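You operate a simulated robot arm through the tools that you are given. There is no shell and no other tool. Be economical: measure what you need, move in short steps, check, and stop when the job is done.

You run a simulated robot arm. Do the job below in one go: nothing can be reset, and whatever is moved stays where it is left.

JOB
Put things in order on the counter in front of the canisters. At the end: the beige round brush with a green knob stands where the silver mould with a white rim stood; the brown plunger mill stands where the clear blue collared jar stood; the silver mould with a white rim stands where the white curd cup stood; the white curd cup is on the black baking tray; the clear blue collared jar stands where the beige round brush with a green knob stood; whatever was shut is shut again. Leave all else as you found it, and nothing knocked over.

The check looks at the end state, three seconds after you hand in, the way a careful person would. Anything else that was tipped, shoved, dropped, spilled or broken makes it a failure.

ROBOT AND FRAMES
A 5-joint arm with a two-finger parallel gripper, fixed in place. Base frame: the origin is at the foot of the arm, x ahead of it, y to its left, z up; the work surface is at about z = 0. Units: mm, degrees, N and s.
With the tool pointing down near the work surface it reaches from about 260 to 680 mm from the base axis. Its first joint turns from -66.0 to 66.0 degrees. The tool tilts only in the upright plane through the base axis and itself; it spins freely about its own axis. Payload 2.9 kg.
Tool frame: the origin (TCP) lies between the finger pads and is the grasp point; the fingertips stand 30 mm ahead of it; z points along the fingers, y is the line along which they close. Largest opening 110 mm; finger width 20, thickness 10; the body of the gripper, 48 by 112 mm, starts 55 mm behind the TCP.
Orientation is that of the tool frame in the base frame, as a unit quaternion [x, y, z, w]. With the fingers straight down and closing along the base's y, the tool's x points along the base's -x, its y along +y and its z along -z.

CONTROLS
- The arm moves only by the tool move_arm. Its argument "deltas" is a list of rows, each a list of 2 entries, a list of its own where there are three numbers: the shift along the tool's x, y, z in mm, then the turn, a rotation vector about the tool's x, y, z in degrees. In form: [[[tx, ty, tz], [wx, wy, wz]], ...]. A call has 1 to 12 rows; each row is the pose to reach, as a shift and turn from the pose commanded when the call began, along the tool's axes at that moment. "hand" is the opening, from 0 (shut) to 1 (fully open), set as the call begins (left out, the last holds). Rows are played at 5 a second. More than 50 mm and 8.6 degrees between two rows, or a gripper value outside its range, and nothing of the call is played. Where a pose cannot be reached the arm comes as near as it can. A force on the tool above 40 N (or 10 N above the force at the start of the call, whichever is more), or a blocked arm, ends the call early, and 0.2 s more pass. Each finger travels about 108 mm/s and halts on what it meets, pressing with about 26 N; the grip force reading is that of the motor and also rises with nothing between the fingers. The clock runs only during rows and for 0.2 s after the last one: add rows that repeat a pose to give the fingers time. It gives the time, the measured TCP pose, the force on the tool (base axes), the opening and the grip force at its end, in the units of the frame above (readings bear some noise).
- Cameras (640 x 400 px; columns grow to the right, rows downward): "scene" is fixed at [23, -447.9, 595.6]; the picture's right is [0.85, -0.53, 0.00], its down [-0.34, -0.55, -0.76] and it looks along [0.40, 0.65, -0.64] (base axes); focal length 335 px, centre (320, 200). "wrist" rides on the gripper at [72, 17, -103] in the tool frame; the picture's right is [-0.23, 0.97, 0.00], its down [-0.76, -0.18, -0.62] and it looks along [-0.61, -0.14, 0.78] (tool axes); focal length 222 px, centre (320, 200). There is no depth. A picture from a camera that has moved, and an enlarged one, comes with that camera's place and axes in the base frame and with its lens.
- snapshot(camera): a new picture of that camera. It takes no simulated time.
- inspect(camera, box): a new picture of the part [left, top, right, bottom] of that camera's present view, enlarged. It takes no simulated time.
- job_done(): hands the job in; it is judged then, once.

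Work in short steps. Places have to be worked out from the pictures, the camera data and where the tool is seen: move nearer, look again, correct. Check each grasp and each placing, and mend what went wrong. You have 120 turns and 76 pictures in all, those below and enlarged ones among them. Open the gripper and draw the arm clear of the work before you hand the job in, unless the task says otherwise; then end with one line.

The tools are called after ">>>" as name(argument=value, ...) on one line, values as JSON. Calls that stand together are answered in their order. move_arm: Moves the arm, as the interface text tells. Its arguments: {"type":"object","properties":{"deltas":{"type":"array","items":{"type":"array"}},"hand":{"type":"number"}},"required":["deltas"]} The other tools are called the same way: snapshot (camera) takes a picture; inspect (camera, box) takes an enlarged picture of a part of a camera's view; job_done () hands the job in.

At the start:

```text
t: 0.0
position: [490.0, -30.0, 337.6]
tool_rot: [-0.001, 1.0, 0.0, 0.0]
ft_force: [-0.1, -0.8, 0.1]
gripper_width: 110.2
grip_force: 0.0
```

scene: 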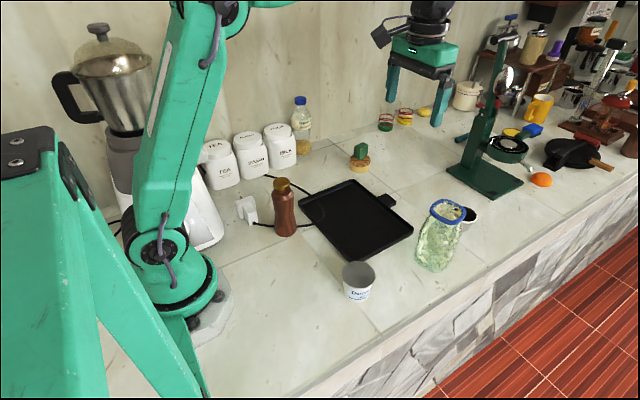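
wrist: 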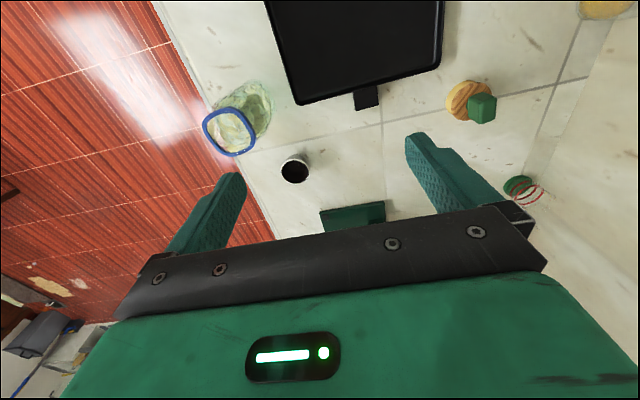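

I'll look closer at the objects in the scene view to identify them and measure their places.

>>> inspect(camera="scene", box=[330, 130, 530, 310])

>>> inspect(camera="scene", box=[220, 120, 420, 310])

>>> inspect(camera="wrist", box=[180, 0, 560, 240])

```text
2.22 times, centred on (430, 220) of scene
camera zoom: at [23.0, -447.9, 595.6], right [0.85, -0.53, 0.0], down [-0.34, -0.55, -0.76], along [0.4, 0.65, -0.64], focal length 745 px, centre (76, 156)
```

zoom: 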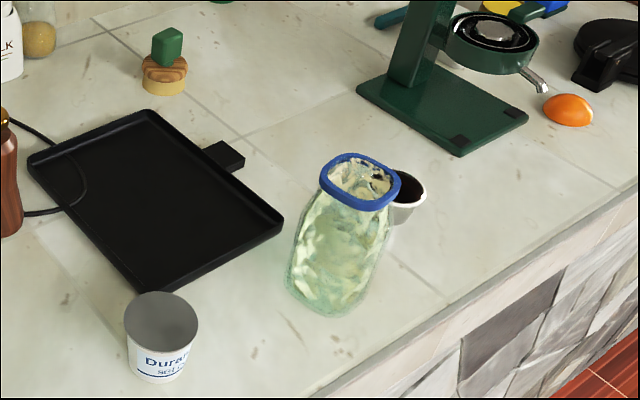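

```text
2.11 times, centred on (320, 215) of scene
camera zoom: at [23.0, -447.9, 595.6], right [0.85, -0.53, 0.0], down [-0.34, -0.55, -0.76], along [0.4, 0.65, -0.64], focal length 706 px, centre (320, 168)
```

zoom: 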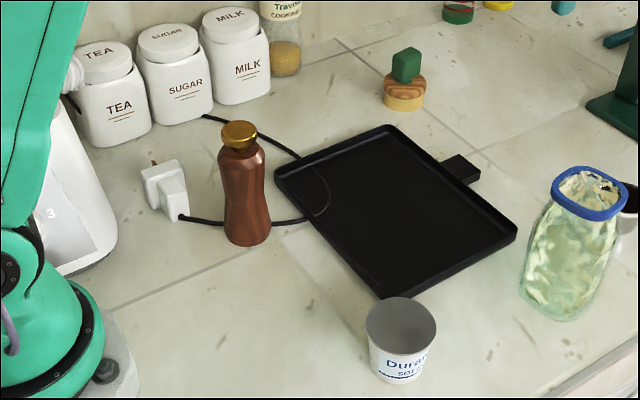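

```text
1.67 times, centred on (370, 120) of wrist
camera zoom: at [418.5, -13.5, 441.1], right [0.23, 0.97, 0.0], down [0.76, -0.18, 0.62], along [0.61, -0.14, -0.78], focal length 370 px, centre (237, 333)
```

zoom: 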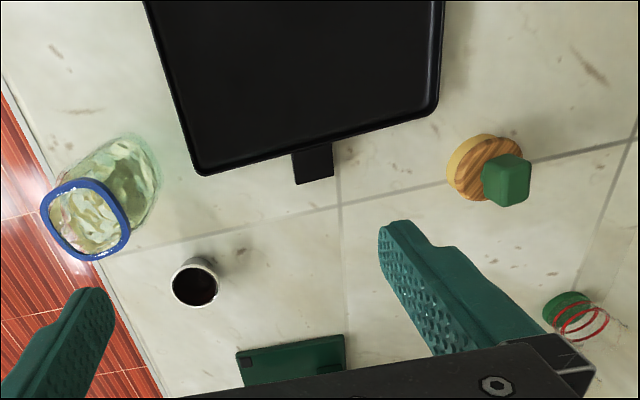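

The cup reads at about (300,-151), mill (260,94), jar (502,-165), mould (640,-125), brush (593,225). I move above the curd cup for a closer look.

>>> move_arm(deltas=[[[32, -20, 20], [0, 0, 0]], [[64, -40, 40], [0, 0, 0]], [[96, -60, 60], [0, 0, 0]], [[128, -80, 80], [0, 0, 0]], [[160, -100, 100], [0, 0, 0]], [[190, -121, 117], [0, 0, 0]], [[190, -121, 117], [0, 0, 0]]], hand=1)

>>> snapshot(camera="wrist")

>>> snapshot(camera="scene")

```text
t: 1.6
position: [299.4, -151.8, 220.8]
tool_rot: [0.0, 1.0, 0.0, 0.001]
ft_force: [0.2, 0.1, -0.3]
gripper_width: 109.9
grip_force: 0.1
```

```text
70 pictures are left
camera wrist: at [226.4, -134.4, 324.9], right [0.23, 0.97, 0.0], down [0.76, -0.18, 0.62], along [0.61, -0.14, -0.78], focal length 222 px, centre (320, 200)
```

wrist: 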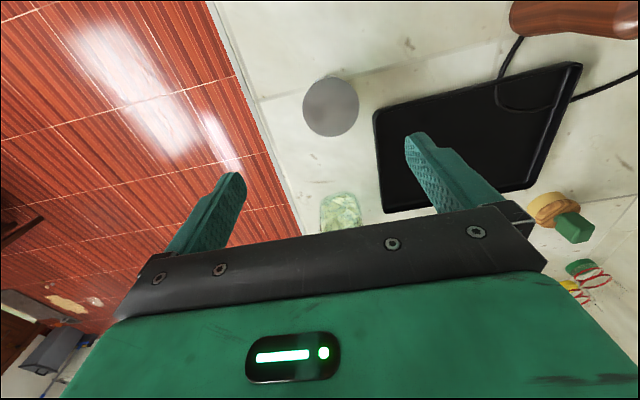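

```text
69 pictures are left
```

scene: 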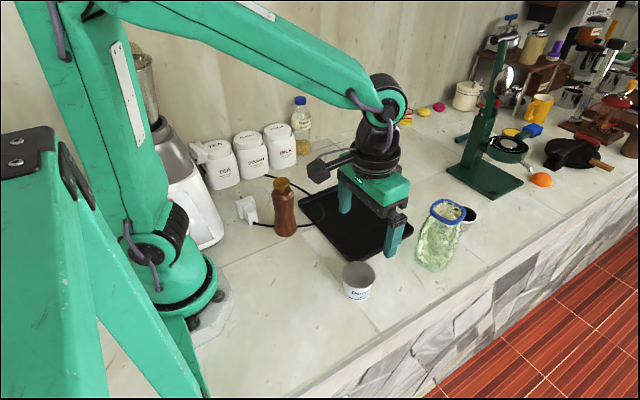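

The cup's rim centre comes out at about (300,-139). I zoom in for a finer measure.

>>> inspect(camera="wrist", box=[240, 40, 440, 165])

>>> inspect(camera="scene", box=[320, 240, 400, 310])

```text
3.20 times, centred on (340, 102) of wrist
camera zoom: at [226.4, -134.4, 324.9], right [0.23, 0.97, 0.0], down [0.76, -0.18, 0.62], along [0.61, -0.14, -0.78], focal length 711 px, centre (256, 512)
```

zoom: 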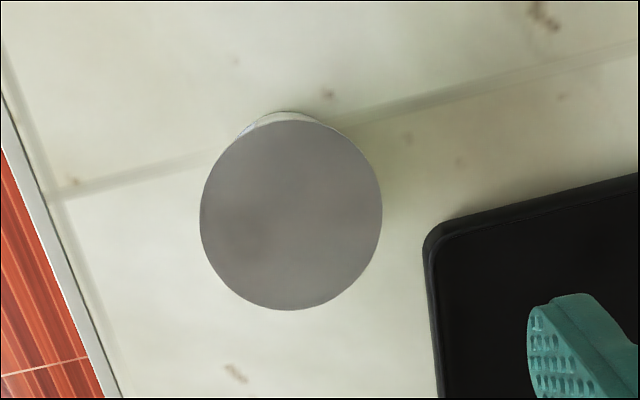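

```text
5.71 times, centred on (360, 275) of scene
camera zoom: at [23.0, -447.9, 595.6], right [0.85, -0.53, 0.0], down [-0.34, -0.55, -0.76], along [0.4, 0.65, -0.64], focal length 1915 px, centre (91, -229)
```

zoom: 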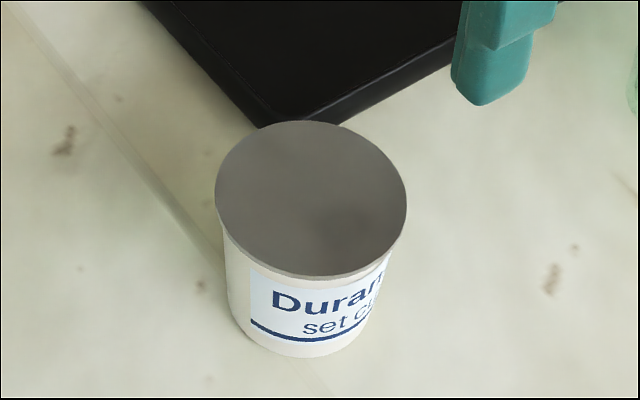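

The two views agree: lidded cup centre about (304,-139), rim about 58 high. I descend over it with fingers closing along y.

>>> move_arm(deltas=[[[-4, 12.5, 40], [0, 0, 0]], [[-4, 12.5, 80], [0, 0, 0]], [[-4, 12.5, 110], [0, 0, 0]], [[-4, 12.5, 110], [0, 0, 0]]], hand=0.88)

>>> snapshot(camera="wrist")

```text
t: 2.6
position: [304.0, -137.9, 107.9]
tool_rot: [0.0, 1.0, 0.001, 0.0]
ft_force: [0.2, -0.1, -0.8]
gripper_width: 96.7
grip_force: 0.2
```

```text
66 pictures are left
camera wrist: at [233.0, -120.9, 212.1], right [0.23, 0.97, 0.0], down [0.76, -0.18, 0.62], along [0.61, -0.14, -0.78], focal length 222 px, centre (320, 200)
```

wrist: 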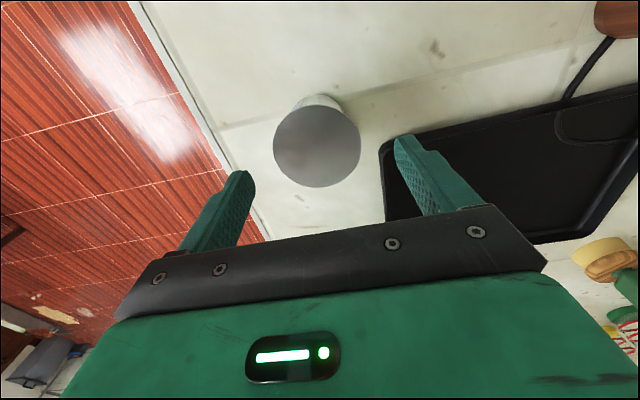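

Rim at about (302,-138.6): well centred. I descend to grasp height and close.

>>> move_arm(deltas=[[[1.5, -0.5, 25], [0, 0, 0]], [[1.5, -0.5, 50], [0, 0, 0]], [[1.5, -0.5, 68], [0, 0, 0]], [[1.5, -0.5, 68], [0, 0, 0]]])

>>> move_arm(deltas=[[[0, 0, 0], [0, 0, 0]], [[0, 0, 0], [0, 0, 0]], [[0, 0, 0], [0, 0, 0]]], hand=0)

>>> snapshot(camera="scene")

```text
t: 3.6
position: [303.0, -138.1, 43.3]
tool_rot: [-0.001, 1.0, 0.0, -0.001]
ft_force: [-0.1, 0.5, 0.4]
gripper_width: 96.9
grip_force: 0.0
```

```text
t: 4.4
position: [301.7, -139.1, 44.2]
tool_rot: [0.0, 1.0, 0.0, 0.0]
ft_force: [0.1, 0.5, 0.2]
gripper_width: 59.9
grip_force: 25.9
```

```text
65 pictures are left
```

scene: 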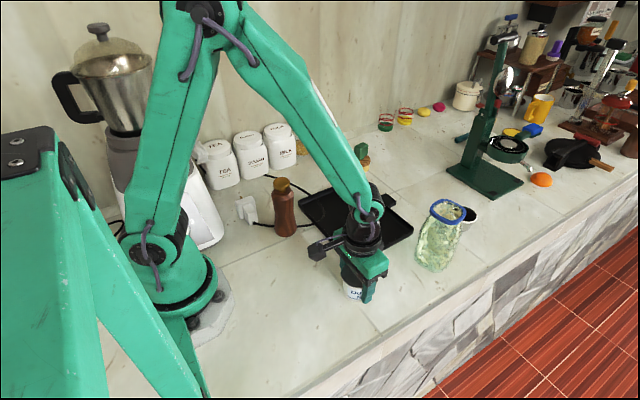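

Gripped at 60 mm width; the cup's spot is (302.5,-139). I lift and carry to above the tray.

>>> move_arm(deltas=[[[0, 0, -40], [0, 0, 0]], [[0, 0, -80], [0, 0, 0]], [[-30, 35, -80], [0, 0, 0]], [[-60, 70, -80], [0, 0, 0]], [[-90, 105, -80], [0, 0, 0]], [[-115, 140, -80], [0, 0, 0]], [[-127.5, 164, -80], [0, 0, 0]], [[-127.5, 164, -80], [0, 0, 0]]])

>>> snapshot(camera="wrist")

>>> snapshot(camera="scene")

```text
t: 6.2
position: [429.0, 23.9, 122.3]
tool_rot: [0.0, 1.0, 0.001, -0.001]
ft_force: [0.0, 0.3, 0.5]
gripper_width: 0.0
grip_force: 26.4
```

```text
64 pictures are left
camera wrist: at [357.0, 40.6, 224.5], right [0.23, 0.97, 0.0], down [0.76, -0.18, 0.62], along [0.61, -0.14, -0.78], focal length 222 px, centre (320, 200)
```

wrist: 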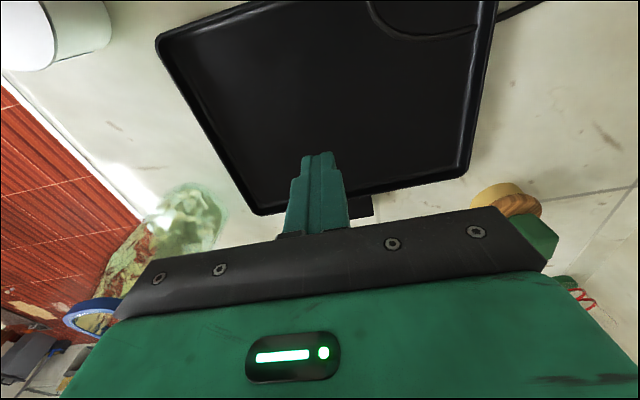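

```text
63 pictures are left
```

scene: 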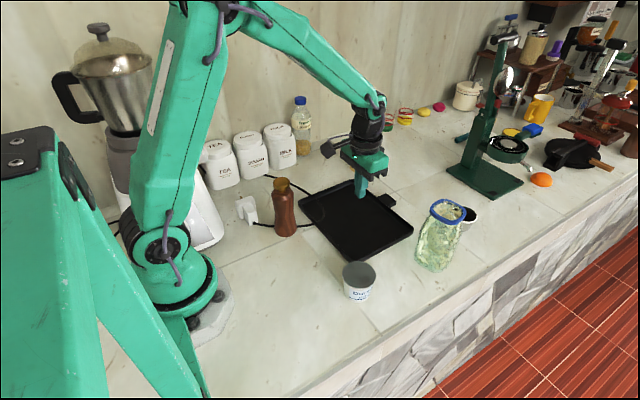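

The gripper is empty: the cup slipped out and still stands. I check its state closely.

>>> inspect(camera="scene", box=[320, 240, 400, 310])

>>> inspect(camera="scene", box=[310, 130, 410, 200])

```text
5.71 times, centred on (360, 275) of scene
camera zoom: at [23.1, -447.9, 595.6], right [0.85, -0.53, 0.0], down [-0.34, -0.55, -0.76], along [0.4, 0.65, -0.64], focal length 1915 px, centre (91, -229)
```

zoom: 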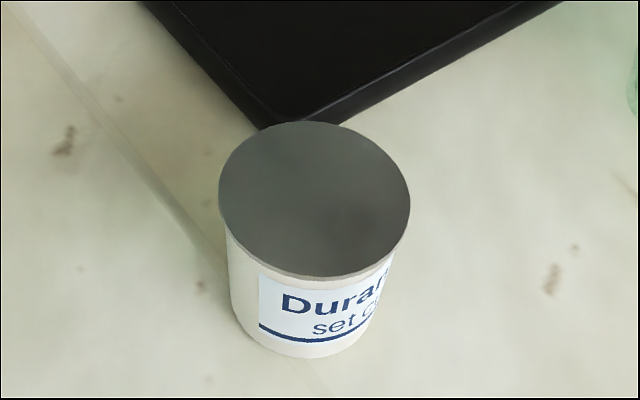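

```text
5.71 times, centred on (360, 165) of scene
camera zoom: at [23.1, -447.9, 595.6], right [0.85, -0.53, 0.0], down [-0.34, -0.55, -0.76], along [0.4, 0.65, -0.64], focal length 1915 px, centre (91, 400)
```

zoom: 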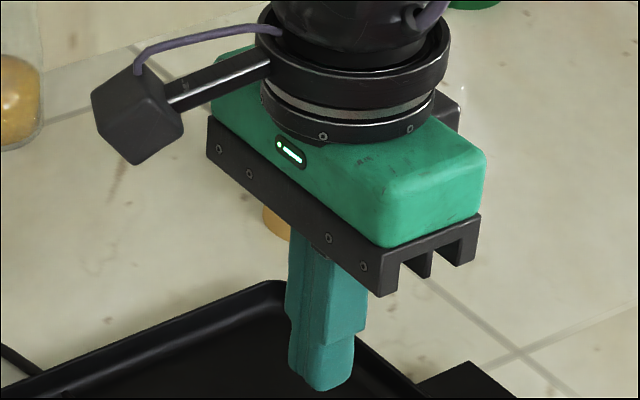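

The cup is upright and has shifted only ~1 mm. I go back above it and will grip with the rim nearer the pad centre and lift slowly.

>>> move_arm(deltas=[[[30, -35, 0], [0, 0, 0]], [[60, -70, 0], [0, 0, 0]], [[90, -105, 0], [0, 0, 0]], [[115, -140, 0], [0, 0, 0]], [[127, -164, 0], [0, 0, 0]], [[127, -164, 30], [0, 0, 0]], [[127, -164, 55], [0, 0, 0]], [[127, -164, 72], [0, 0, 0]], [[127, -164, 72], [0, 0, 0]]], hand=0.88)

>>> move_arm(deltas=[[[0, 0, 0], [0, 0, 0]], [[0, 0, 0], [0, 0, 0]], [[0, 0, 0], [0, 0, 0]], [[0, 0, 0], [0, 0, 0]]], hand=0)

>>> snapshot(camera="wrist")

>>> inspect(camera="scene", box=[310, 215, 410, 310])

```text
t: 8.2
position: [303.8, -140.3, 51.0]
tool_rot: [0.001, 1.0, 0.0, 0.0]
ft_force: [0.3, 0.4, 0.5]
gripper_width: 96.8
grip_force: 0.1
```

```text
t: 9.2
position: [305.2, -140.6, 51.8]
tool_rot: [0.0, 1.0, 0.0, 0.0]
ft_force: [0.6, -0.6, 0.4]
gripper_width: 59.0
grip_force: 25.8
```

```text
60 pictures are left
camera wrist: at [232.4, -124.1, 154.7], right [0.23, 0.97, 0.0], down [0.76, -0.18, 0.62], along [0.61, -0.14, -0.78], focal length 222 px, centre (320, 200)
```

wrist: 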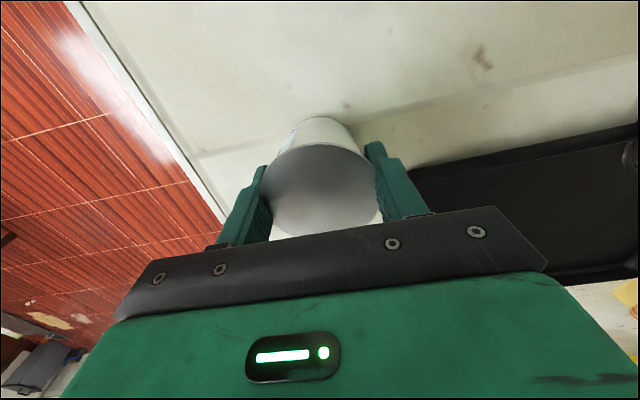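

```text
4.21 times, centred on (360, 262) of scene
camera zoom: at [23.0, -447.9, 595.6], right [0.85, -0.53, 0.0], down [-0.34, -0.55, -0.76], along [0.4, 0.65, -0.64], focal length 1411 px, centre (152, -63)
```

zoom: 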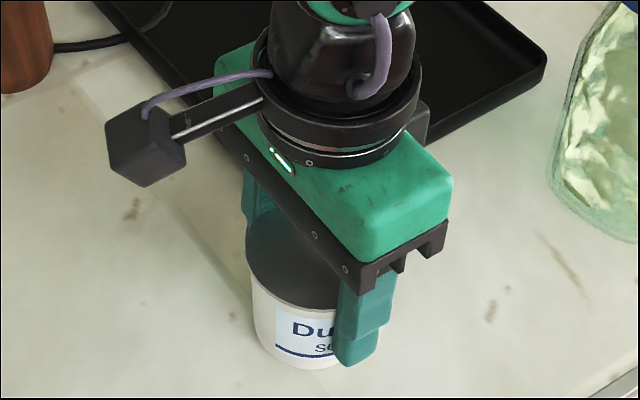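

Gripped again at 59 mm. I lift slowly by 15 mm and watch the readings.

>>> move_arm(deltas=[[[0, 0, -2], [0, 0, 0]], [[0, 0, -5], [0, 0, 0]], [[0, 0, -8], [0, 0, 0]], [[0, 0, -11], [0, 0, 0]], [[0, 0, -15], [0, 0, 0]], [[0, 0, -15], [0, 0, 0]]])

>>> inspect(camera="scene", box=[310, 215, 410, 310])

```text
t: 10.6
position: [302.8, -140.0, 65.4]
tool_rot: [-0.001, 1.0, 0.0, 0.0]
ft_force: [0.5, -0.8, -0.9]
gripper_width: 59.3
grip_force: 25.8
```

```text
4.21 times, centred on (360, 262) of scene
camera zoom: at [23.0, -447.9, 595.6], right [0.85, -0.53, 0.0], down [-0.34, -0.55, -0.76], along [0.4, 0.65, -0.64], focal length 1411 px, centre (152, -63)
```

zoom: 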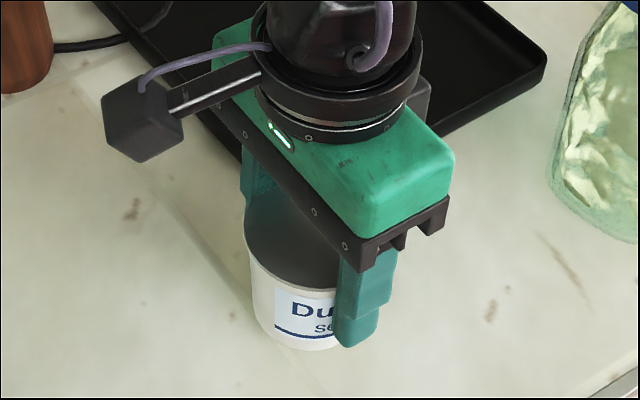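

The cup rises with the gripper now. I lift on and carry slowly.

>>> move_arm(deltas=[[[0, 0, -5], [0, 0, 0]], [[0, 0, -12], [0, 0, 0]], [[0, 0, -20], [0, 0, 0]], [[0, 0, -27], [0, 0, 0]], [[0, 0, -32], [0, 0, 0]], [[-3, 3, -33], [0, 0, 0]], [[-9, 11, -33], [0, 0, 0]], [[-18, 22, -33], [0, 0, 0]], [[-27, 34, -33], [0, 0, 0]], [[-36, 46, -33], [0, 0, 0]], [[-45, 57, -33], [0, 0, 0]], [[-50, 63, -33], [0, 0, 0]]])

>>> snapshot(camera="scene")

```text
t: 13.2
position: [352.7, -74.8, 99.8]
tool_rot: [0.0, 1.0, 0.001, 0.0]
ft_force: [0.3, 0.7, -1.0]
gripper_width: 59.1
grip_force: 26.1
```

```text
57 pictures are left
```

scene: 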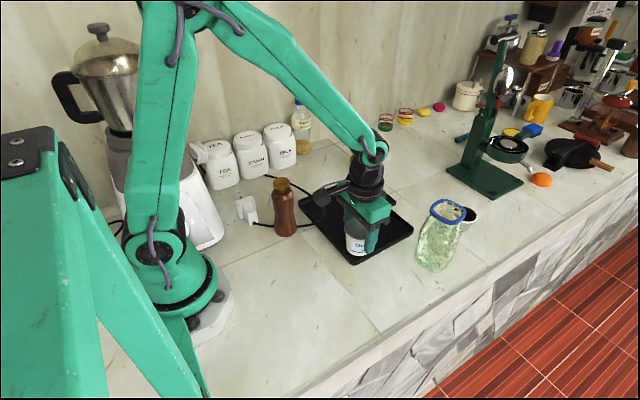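

Still held. I carry to the middle of the tray.

>>> move_arm(deltas=[[[-4, 5, 0], [0, 0, 0]], [[-12, 15, 0], [0, 0, 0]], [[-22, 28, 0], [0, 0, 0]], [[-32, 42, 0], [0, 0, 0]], [[-42, 55, 0], [0, 0, 0]], [[-52, 68, 0], [0, 0, 0]], [[-62, 81, 0], [0, 0, 0]], [[-71, 92, 0], [0, 0, 0]], [[-77, 100, 0], [0, 0, 0]], [[-77, 100, 10], [0, 0, 0]], [[-77, 100, 22], [0, 0, 0]], [[-77, 100, 34], [0, 0, 0]]])

>>> move_arm(deltas=[[[0, 0, 3], [0, 0, 0]], [[0, 0, 6], [0, 0, 0]], [[0, 0, 8], [0, 0, 0]], [[0, 0, 9], [0, 0, 0]]])

>>> inspect(camera="scene", box=[290, 140, 430, 250])

```text
t: 15.8
position: [430.9, 23.4, 64.6]
tool_rot: [0.0, 1.0, 0.0, -0.001]
ft_force: [0.0, -0.2, -0.6]
gripper_width: 59.2
grip_force: 25.4
```

```text
t: 16.8
position: [429.7, 23.8, 56.7]
tool_rot: [0.0, 1.0, 0.0, -0.001]
ft_force: [0.8, -0.7, -1.1]
gripper_width: 58.8
grip_force: 26.3
```

```text
3.64 times, centred on (360, 195) of scene
camera zoom: at [23.1, -447.9, 595.6], right [0.85, -0.53, 0.0], down [-0.34, -0.55, -0.76], along [0.4, 0.65, -0.64], focal length 1219 px, centre (174, 218)
```

zoom: 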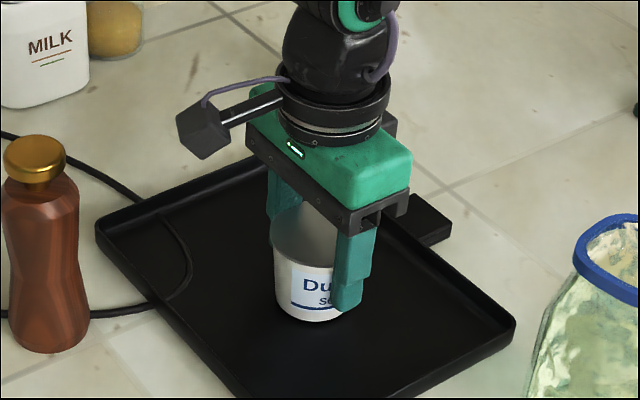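

Not touching yet by force; I creep down a few more millimetres.

>>> move_arm(deltas=[[[0, 0, 1], [0, 0, 0]], [[0, 0, 2], [0, 0, 0]], [[0, 0, 2], [0, 0, 0]]])

>>> move_arm(deltas=[[[0, 0, 1], [0, 0, 0]], [[0, 0, 1.5], [0, 0, 0]], [[0, 0, 1.5], [0, 0, 0]]])

```text
t: 17.6
position: [431.6, 23.2, 54.3]
tool_rot: [0.001, 1.0, 0.001, 0.001]
ft_force: [-5.0, 0.7, 14.6]
gripper_width: 58.9
grip_force: 26.2
```

```text
t: 18.4
position: [432.8, 22.4, 53.6]
tool_rot: [0.0, 1.0, 0.001, 0.002]
ft_force: [0.9, -6.8, 19.2]
gripper_width: 58.9
grip_force: 26.0
```

Contact reached (fz ≈ 19 N). I back off 1.5 mm, release, and rise.

>>> move_arm(deltas=[[[0, 0, -1], [0, 0, 0]], [[0, 0, -2], [0, 0, 0]], [[0, 0, -2], [0, 0, 0]]])

>>> move_arm(deltas=[[[0, 0, 0], [0, 0, 0]], [[0, 0, 0], [0, 0, 0]], [[0, 0, -15], [0, 0, 0]], [[0, 0, -40], [0, 0, 0]], [[0, 0, -80], [0, 0, 0]], [[0, 0, -120], [0, 0, 0]], [[0, 0, -160], [0, 0, 0]]], hand=0.85)

>>> inspect(camera="scene", box=[290, 140, 430, 250])

```text
t: 19.2
position: [429.4, 24.5, 53.1]
tool_rot: [0.0, 1.0, 0.0, -0.001]
ft_force: [3.3, 0.9, 8.2]
gripper_width: 58.6
grip_force: 26.4
```

```text
t: 20.8
position: [429.9, 28.3, 213.1]
tool_rot: [-0.001, 1.0, 0.0, 0.0]
ft_force: [0.3, 0.2, 0.3]
gripper_width: 93.7
grip_force: 0.2
```

```text
3.64 times, centred on (360, 195) of scene
camera zoom: at [23.0, -447.9, 595.6], right [0.85, -0.53, 0.0], down [-0.34, -0.55, -0.76], along [0.4, 0.65, -0.64], focal length 1219 px, centre (174, 218)
```

zoom: 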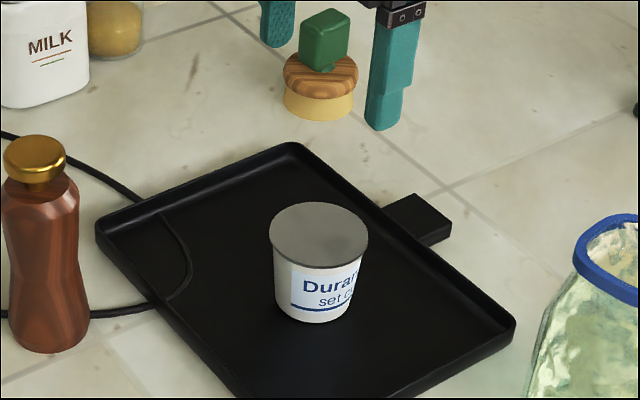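

The cup stands on the tray. Next the mould: I move above it while spinning the tool 90° so that the closing axis lies along x and the camera is on the side away from the jar.

>>> move_arm(deltas=[[[-19, -13, 0], [0, 0, 8.2]], [[-38, -27, 0], [0, 0, 16.4]], [[-57, -41, 0], [0, 0, 24.6]], [[-76, -55, 0], [0, 0, 32.8]], [[-95, -68, 0], [0, 0, 41]], [[-114, -82, 0], [0, 0, 49.2]], [[-133, -95, 0], [0, 0, 57.4]], [[-152, -109, 0], [0, 0, 65.6]], [[-171, -122, 0], [0, 0, 73.8]], [[-190, -136, 10], [0, 0, 82]], [[-205, -147, 20], [0, 0, 90]], [[-205, -147, 20], [0, 0, 90]]])

>>> snapshot(camera="wrist")

>>> snapshot(camera="scene")

```text
t: 23.4
position: [636.7, -123.1, 195.8]
tool_rot: [0.709, 0.706, -0.001, 0.0]
ft_force: [-1.3, 0.1, -0.1]
gripper_width: 93.6
grip_force: 0.1
```

```text
54 pictures are left
camera wrist: at [652.5, -50.9, 299.8], right [0.97, -0.23, 0.0], down [-0.18, -0.76, 0.62], along [-0.14, -0.61, -0.78], focal length 222 px, centre (320, 200)
```

wrist: 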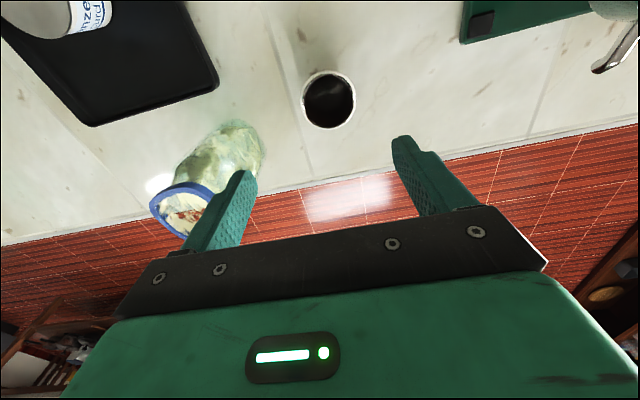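

```text
53 pictures are left
```

scene: 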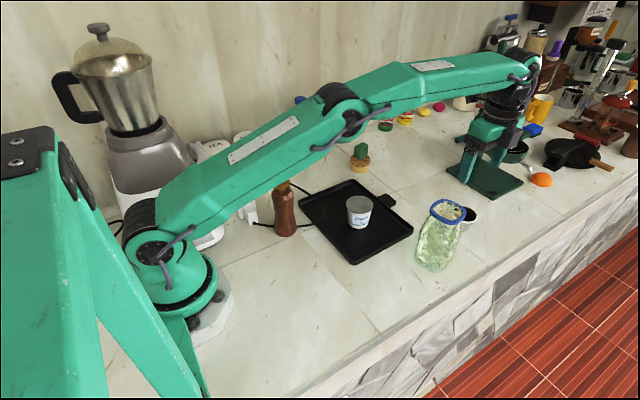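

Mould seen under the tool at about (647,-121). I zoom in for its height and size.

>>> inspect(camera="wrist", box=[270, 50, 390, 145])

>>> inspect(camera="scene", box=[400, 190, 500, 280])

```text
4.21 times, centred on (330, 98) of wrist
camera zoom: at [652.5, -50.9, 299.8], right [0.97, -0.23, 0.0], down [-0.18, -0.76, 0.62], along [-0.14, -0.61, -0.78], focal length 935 px, centre (278, 632)
```

zoom: 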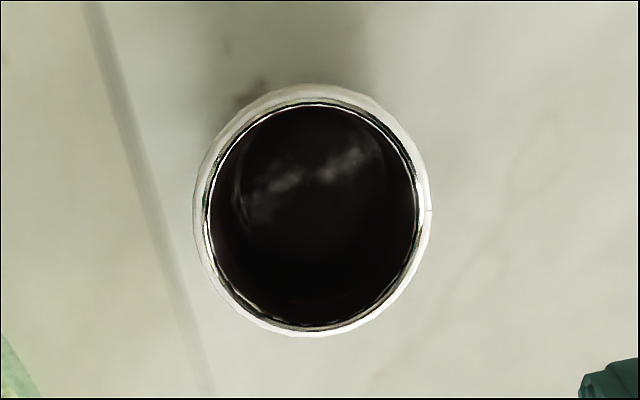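

```text
4.44 times, centred on (450, 235) of scene
camera zoom: at [23.0, -447.9, 595.6], right [0.85, -0.53, 0.0], down [-0.34, -0.55, -0.76], along [0.4, 0.65, -0.64], focal length 1490 px, centre (-258, 44)
```

zoom: 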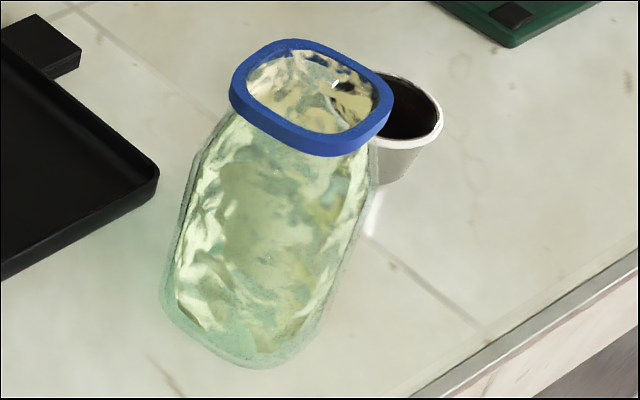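

Mould rim ~61 mm, centre ~(647,-120), rim about 35–40 high. I descend part way and re-measure.

>>> move_arm(deltas=[[[1.5, 12, 30], [0, 0, 0]], [[1.5, 12, 60], [0, 0, 0]], [[1.5, 12, 94], [0, 0, 0]], [[1.5, 12, 94], [0, 0, 0]]])

>>> snapshot(camera="wrist")

>>> inspect(camera="scene", box=[400, 140, 540, 280])

```text
t: 24.4
position: [649.4, -121.3, 98.1]
tool_rot: [0.707, 0.707, -0.001, 0.0]
ft_force: [1.1, -0.3, -0.5]
gripper_width: 93.7
grip_force: 0.2
```

```text
50 pictures are left
camera wrist: at [667.4, -49.8, 201.5], right [0.97, -0.23, 0.0], down [-0.18, -0.76, 0.62], along [-0.14, -0.61, -0.78], focal length 222 px, centre (320, 200)
```

wrist: 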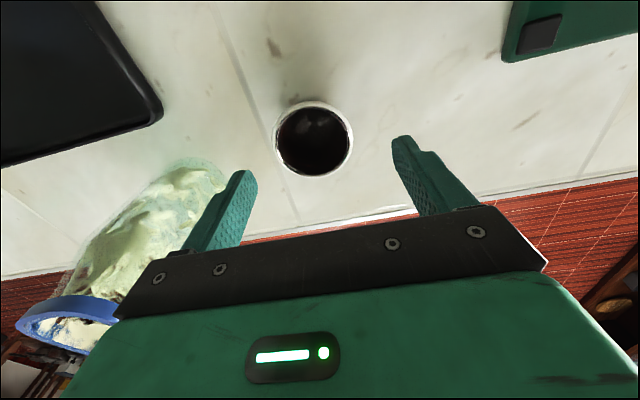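

```text
2.86 times, centred on (470, 210) of scene
camera zoom: at [23.0, -447.9, 595.6], right [0.85, -0.53, 0.0], down [-0.34, -0.55, -0.76], along [0.4, 0.65, -0.64], focal length 958 px, centre (-109, 171)
```

zoom: 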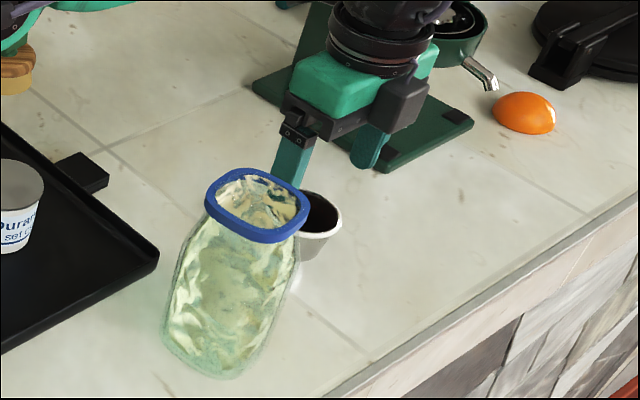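

Rim ~(646.4,-119.7) at z≈35: good. I descend to grasp height and close.

>>> move_arm(deltas=[[[1, -0.5, 25], [0, 0, 0]], [[1, -0.5, 45], [0, 0, 0]], [[1, -0.5, 62], [0, 0, 0]], [[1, -0.5, 62], [0, 0, 0]]])

>>> move_arm(deltas=[[[0, 0, 0], [0, 0, 0]], [[0, 0, 0], [0, 0, 0]], [[0, 0, 0], [0, 0, 0]], [[0, 0, 0], [0, 0, 0]]], hand=0)

>>> snapshot(camera="wrist")

```text
t: 25.4
position: [650.5, -121.6, 38.0]
tool_rot: [0.707, 0.707, 0.0, -0.001]
ft_force: [-0.1, 0.2, 0.5]
gripper_width: 93.5
grip_force: 0.1
```

```text
t: 26.4
position: [649.6, -121.5, 39.8]
tool_rot: [0.707, 0.707, -0.001, 0.0]
ft_force: [0.6, 0.0, 0.0]
gripper_width: 56.2
grip_force: 26.7
```

```text
48 pictures are left
camera wrist: at [667.0, -49.0, 141.8], right [0.97, -0.23, 0.0], down [-0.18, -0.76, 0.62], along [-0.14, -0.61, -0.78], focal length 222 px, centre (320, 200)
```

wrist: 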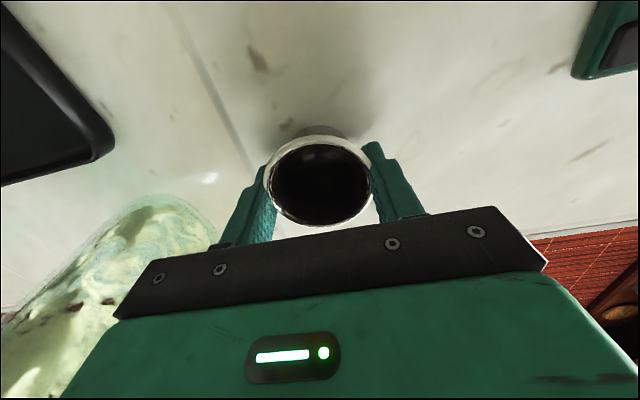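

Gripped at 56 mm. I lift slowly.

>>> move_arm(deltas=[[[0, 0, -2], [0, 0, 0]], [[0, 0, -6], [0, 0, 0]], [[0, 0, -12], [0, 0, 0]], [[0, 0, -22], [0, 0, 0]], [[0, 0, -35], [0, 0, 0]], [[0, 0, -50], [0, 0, 0]], [[0, 0, -66], [0, 0, 0]], [[0, 0, -82], [0, 0, 0]], [[0, 0, -100], [0, 0, 0]], [[0, 0, -118], [0, 0, 0]], [[0, 0, -136], [0, 0, 0]], [[0, 0, -150], [0, 0, 0]]])

>>> snapshot(camera="scene")

```text
t: 29.0
position: [646.0, -121.3, 188.0]
tool_rot: [0.707, 0.707, 0.0, -0.001]
ft_force: [0.6, -0.5, -1.1]
gripper_width: 56.0
grip_force: 26.0
```

```text
47 pictures are left
```

scene: 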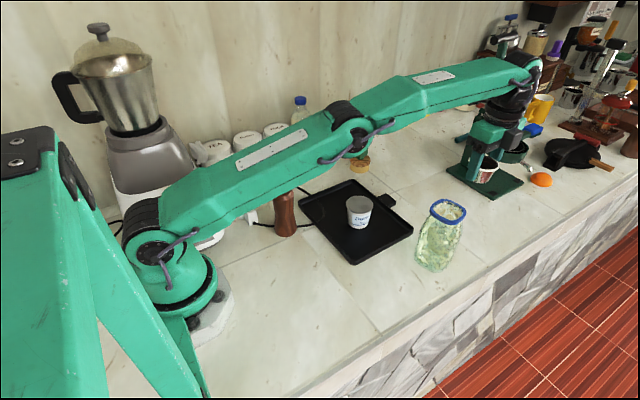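

Mould held. I carry it around the jar on the inner side, over the tray.

>>> move_arm(deltas=[[[5, -5, 0], [0, 0, 0]], [[20, -18, 0], [0, 0, 0]], [[38, -34, 0], [0, 0, 0]], [[57, -52, 0], [0, 0, 0]], [[76, -70, 0], [0, 0, 0]], [[92, -90, 0], [0, 0, 0]], [[97, -115, 0], [0, 0, 0]], [[97, -143, 0], [0, 0, 0]], [[92, -172, 0], [0, 0, 0]], [[80, -200, 0], [0, 0, 0]], [[66, -225, 0], [0, 0, 0]], [[54, -245, 0], [0, 0, 0]]])

>>> move_arm(deltas=[[[-10, -15, 0], [0, 0, 0]], [[-26, -36, 10], [0, 0, 0]], [[-42, -58, 20], [0, 0, 0]], [[-56, -78, 30], [0, 0, 0]], [[-68, -92, 45], [0, 0, 0]], [[-73.5, -99, 65], [0, 0, 0]], [[-73.5, -99, 85], [0, 0, 0]], [[-73.5, -99, 95], [0, 0, 0]]])

>>> snapshot(camera="wrist")

>>> snapshot(camera="scene")

```text
t: 31.6
position: [400.8, -70.1, 189.6]
tool_rot: [0.707, 0.707, 0.0, 0.0]
ft_force: [-0.1, 0.5, -0.4]
gripper_width: 56.0
grip_force: 25.7
```

```text
t: 33.4
position: [302.7, -140.8, 92.0]
tool_rot: [0.707, 0.707, 0.0, 0.0]
ft_force: [-1.0, 0.4, -0.4]
gripper_width: 55.7
grip_force: 25.9
```

```text
46 pictures are left
camera wrist: at [320.6, -68.9, 196.2], right [0.97, -0.23, 0.0], down [-0.18, -0.76, 0.62], along [-0.14, -0.61, -0.78], focal length 222 px, centre (320, 200)
```

wrist: 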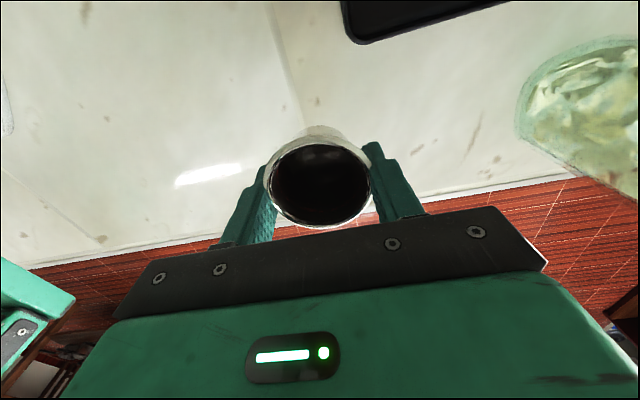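

```text
45 pictures are left
```

scene: 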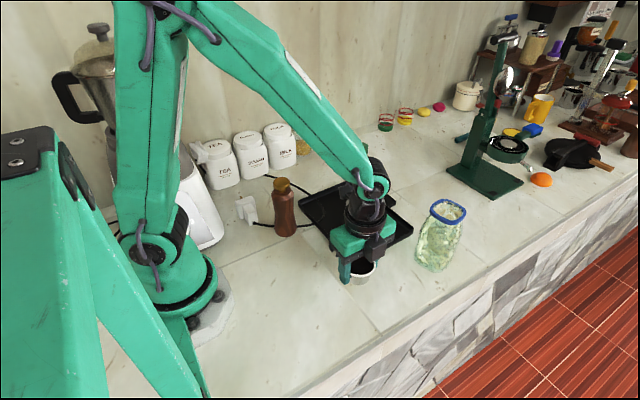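

Over the cup's old spot. I lower to just above the counter.

>>> move_arm(deltas=[[[-2, 0, 12], [0, 0, 0]], [[-2, 0, 25], [0, 0, 0]], [[-2, 0, 38], [0, 0, 0]], [[-2, 0, 48], [0, 0, 0]], [[-2, 0, 52], [0, 0, 0]], [[-2, 0, 53], [0, 0, 0]]])

>>> move_arm(deltas=[[[0, 0, 1], [0, 0, 0]], [[0, 0, 2], [0, 0, 0]], [[0, 0, 2], [0, 0, 0]]])

```text
t: 34.8
position: [303.5, -142.3, 41.5]
tool_rot: [0.707, 0.708, -0.001, 0.001]
ft_force: [-0.1, -0.6, 0.2]
gripper_width: 55.8
grip_force: 25.7
```

```text
t: 35.6
position: [303.6, -142.0, 39.8]
tool_rot: [0.707, 0.707, 0.0, 0.0]
ft_force: [0.5, 0.0, 0.1]
gripper_width: 55.7
grip_force: 25.3
```

Still no contact; another small creep.

>>> move_arm(deltas=[[[0, 0, 1], [0, 0, 0]], [[0, 0, 1], [0, 0, 0]]])

>>> move_arm(deltas=[[[0, 0, 1], [0, 0, 0]], [[0, 0, 1], [0, 0, 0]]])

>>> inspect(camera="scene", box=[310, 215, 410, 310])

```text
t: 36.2
position: [302.7, -141.6, 38.3]
tool_rot: [0.707, 0.707, -0.001, 0.0]
ft_force: [-0.7, 3.0, 10.4]
gripper_width: 55.8
grip_force: 25.5
```

```text
t: 36.8
position: [302.9, -141.0, 37.5]
tool_rot: [0.707, 0.708, 0.001, 0.0]
ft_force: [-3.6, 1.1, 20.6]
gripper_width: 55.5
grip_force: 26.4
```

```text
4.21 times, centred on (360, 262) of scene
camera zoom: at [23.0, -447.8, 595.7], right [0.85, -0.53, 0.0], down [-0.34, -0.55, -0.76], along [0.4, 0.65, -0.64], focal length 1411 px, centre (152, -63)
```

zoom: 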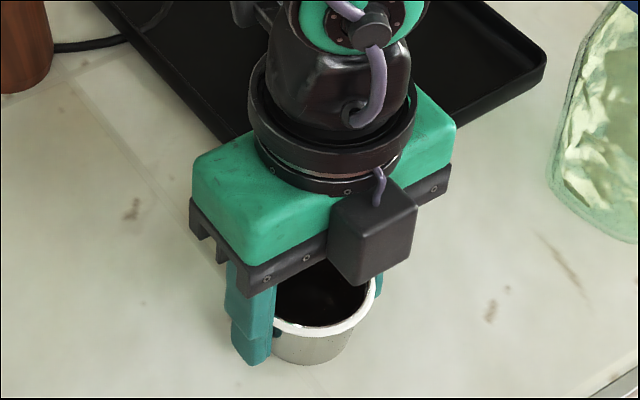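

Contact made; I back off slightly, open, and rise.

>>> move_arm(deltas=[[[0, 0, -1], [0, 0, 0]], [[0, 0, -1.5], [0, 0, 0]]])

>>> move_arm(deltas=[[[0, 0, 0], [0, 0, 0]], [[0, 0, 0], [0, 0, 0]], [[0, 0, -15], [0, 0, 0]], [[0, 0, -45], [0, 0, 0]], [[0, 0, -90], [0, 0, 0]], [[0, 0, -135], [0, 0, 0]], [[0, 0, -180], [0, 0, 0]]], hand=0.85)

>>> snapshot(camera="scene")

```text
t: 37.4
position: [302.2, -141.5, 37.7]
tool_rot: [0.707, 0.707, -0.001, -0.002]
ft_force: [0.2, -0.7, 1.9]
gripper_width: 55.7
grip_force: 25.4
```

```text
t: 39.0
position: [306.6, -142.2, 217.7]
tool_rot: [0.707, 0.707, 0.0, 0.0]
ft_force: [0.2, 0.2, -0.2]
gripper_width: 93.3
grip_force: 0.1
```

```text
43 pictures are left
```

scene: 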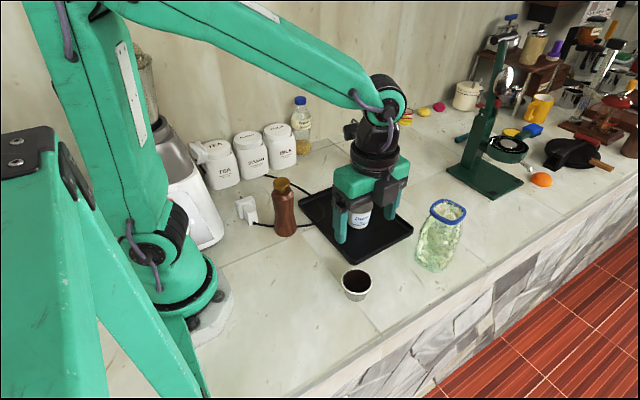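

Mould stands at the cup's spot. Now to the brush: I move above it, spinning back to the default orientation.

>>> move_arm(deltas=[[[31, 25, 0], [0, 0, -8.2]], [[62, 50, 0], [0, 0, -16.4]], [[93, 74, 0], [0, 0, -24.6]], [[124, 98, 0], [0, 0, -32.8]], [[155, 123, 0], [0, 0, -41]], [[186, 147, 0], [0, 0, -49.2]], [[217, 172, 0], [0, 0, -57.4]], [[248, 196, 0], [0, 0, -65.6]], [[279, 221, 0], [0, 0, -73.8]], [[310, 246, 0], [0, 0, -82]], [[340, 269, 0], [0, 0, -90]], [[364, 287, 0], [0, 0, -90]]])

>>> snapshot(camera="wrist")

>>> inspect(camera="scene", box=[320, 120, 400, 190])

>>> inspect(camera="scene", box=[310, 215, 410, 310])

```text
t: 41.6
position: [591.8, 223.0, 220.7]
tool_rot: [-0.001, 1.0, 0.0, -0.001]
ft_force: [0.0, 0.4, 0.6]
gripper_width: 93.6
grip_force: 0.0
```

```text
42 pictures are left
camera wrist: at [518.2, 240.3, 323.9], right [0.23, 0.97, 0.0], down [0.76, -0.18, 0.62], along [0.61, -0.14, -0.78], focal length 222 px, centre (320, 200)
```

wrist: 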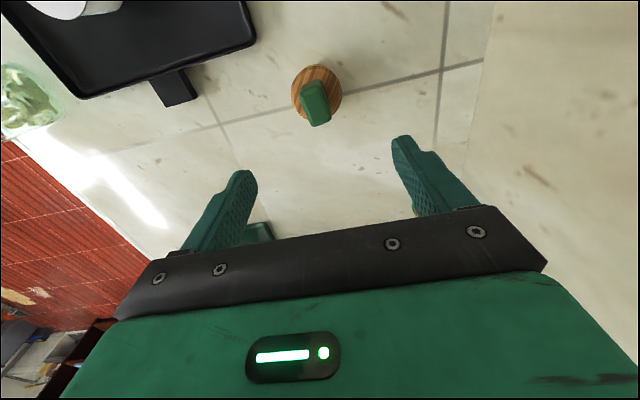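

```text
5.71 times, centred on (360, 155) of scene
camera zoom: at [23.0, -447.9, 595.6], right [0.85, -0.53, 0.0], down [-0.34, -0.55, -0.76], along [0.4, 0.65, -0.64], focal length 1915 px, centre (91, 457)
```

zoom: 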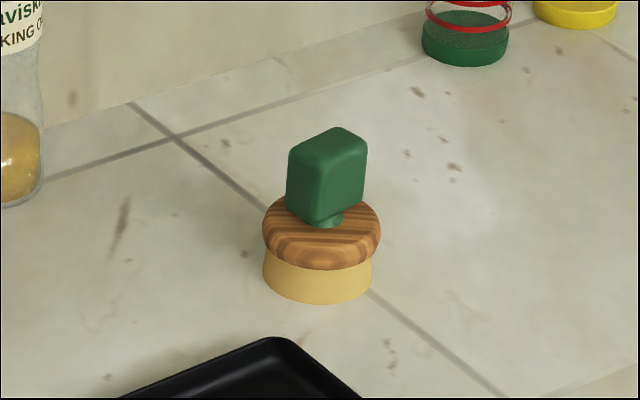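

```text
4.21 times, centred on (360, 262) of scene
camera zoom: at [23.0, -447.9, 595.6], right [0.85, -0.53, 0.0], down [-0.34, -0.55, -0.76], along [0.4, 0.65, -0.64], focal length 1411 px, centre (152, -63)
```

zoom: 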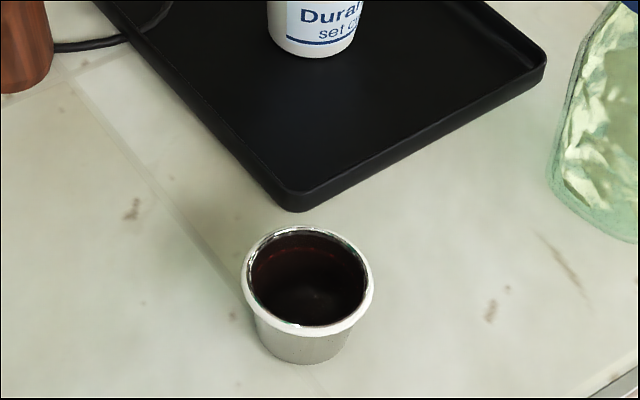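

The mould matches the old cup location. I zoom on the brush from above for the knob's orientation.

>>> inspect(camera="wrist", box=[266, 50, 366, 135])

```text
4.71 times, centred on (316, 92) of wrist
camera zoom: at [518.2, 240.3, 323.9], right [0.23, 0.97, 0.0], down [0.76, -0.18, 0.62], along [0.61, -0.14, -0.78], focal length 1045 px, centre (339, 706)
```

zoom: 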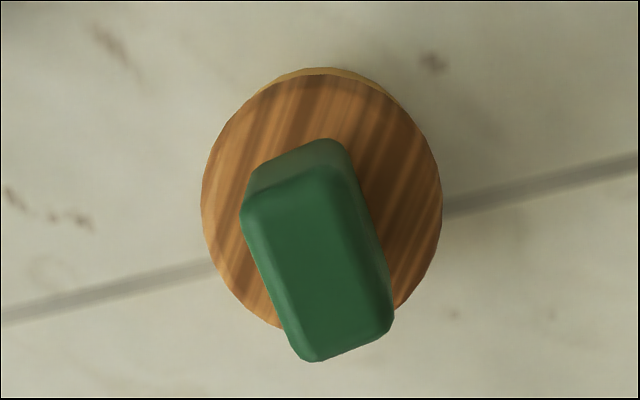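

Knob is ~27×35 mm, long axis 8° off x, top at ~80 mm, centre about (584,220). I align and descend part way to check.

>>> move_arm(deltas=[[[5.5, -2.5, 30], [0, 0, -8]], [[5.5, -2.5, 60], [0, 0, -8]], [[5.5, -2.5, 90], [0, 0, -8]], [[5.5, -2.5, 90], [0, 0, -8]]], hand=0.6)

>>> snapshot(camera="wrist")

>>> inspect(camera="scene", box=[310, 90, 410, 190])

```text
t: 42.6
position: [584.0, 217.6, 128.4]
tool_rot: [-0.07, 0.998, -0.001, -0.001]
ft_force: [0.1, 0.1, 0.6]
gripper_width: 66.0
grip_force: 0.0
```

```text
38 pictures are left
camera wrist: at [510.1, 224.9, 231.0], right [0.09, 1.0, 0.0], down [0.78, -0.07, 0.62], along [0.62, -0.06, -0.78], focal length 222 px, centre (320, 200)
```

wrist: 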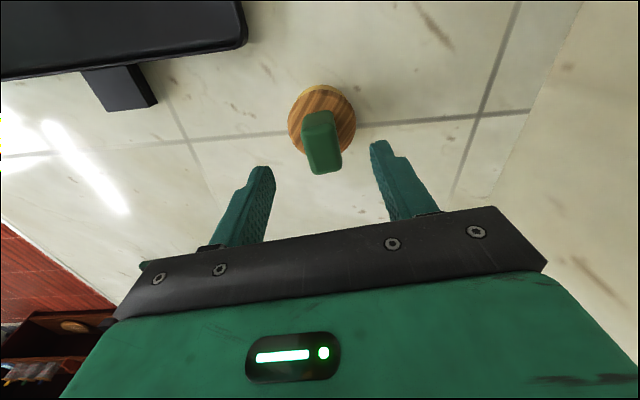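

```text
4.00 times, centred on (360, 140) of scene
camera zoom: at [23.0, -447.9, 595.6], right [0.85, -0.53, 0.0], down [-0.34, -0.55, -0.76], along [0.4, 0.65, -0.64], focal length 1340 px, centre (160, 440)
```

zoom: 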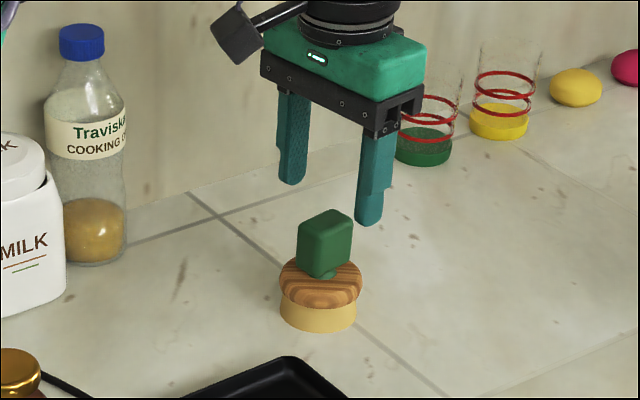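

Aligned; the knob is ~4 mm toward the base. I descend to z≈72 and close on the knob.

>>> move_arm(deltas=[[[4, 0.5, 20], [0, 0, 0]], [[4, 0.5, 40], [0, 0, 0]], [[4, 0.5, 56], [0, 0, 0]], [[4, 0.5, 56], [0, 0, 0]]])

>>> move_arm(deltas=[[[0, 0, 0], [0, 0, 0]], [[0, 0, 0], [0, 0, 0]], [[0, 0, 0], [0, 0, 0]], [[0, 0, 0], [0, 0, 0]]], hand=0)

>>> move_arm(deltas=[[[0, 0, -2], [0, 0, 0]], [[0, 0, -6], [0, 0, 0]], [[0, 0, -12], [0, 0, 0]], [[0, 0, -20], [0, 0, 0]], [[0, 0, -20], [0, 0, 0]]])

>>> inspect(camera="scene", box=[310, 90, 410, 190])

```text
t: 43.6
position: [580.0, 218.7, 70.2]
tool_rot: [-0.069, 0.998, 0.0, 0.0]
ft_force: [-0.5, -0.2, -0.1]
gripper_width: 65.9
grip_force: 0.1
```

```text
t: 44.6
position: [580.7, 218.3, 70.7]
tool_rot: [-0.07, 0.998, 0.0, 0.0]
ft_force: [0.6, 0.8, 0.7]
gripper_width: 25.6
grip_force: 25.7
```

```text
t: 45.8
position: [579.8, 219.7, 90.6]
tool_rot: [-0.07, 0.998, 0.0, 0.0]
ft_force: [0.3, -0.5, -1.0]
gripper_width: 25.6
grip_force: 26.3
```

```text
4.00 times, centred on (360, 140) of scene
camera zoom: at [23.1, -447.9, 595.6], right [0.85, -0.53, 0.0], down [-0.34, -0.55, -0.76], along [0.4, 0.65, -0.64], focal length 1340 px, centre (160, 440)
```

zoom: 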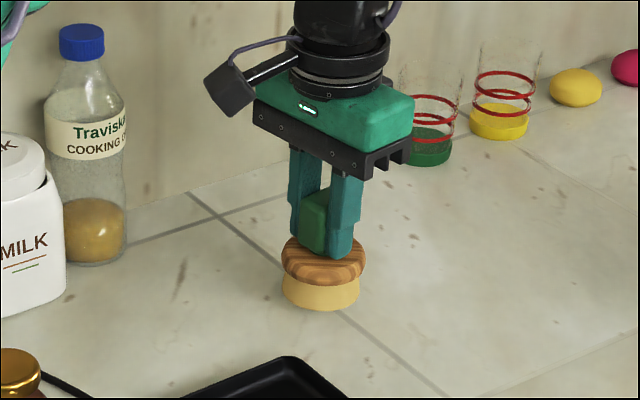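

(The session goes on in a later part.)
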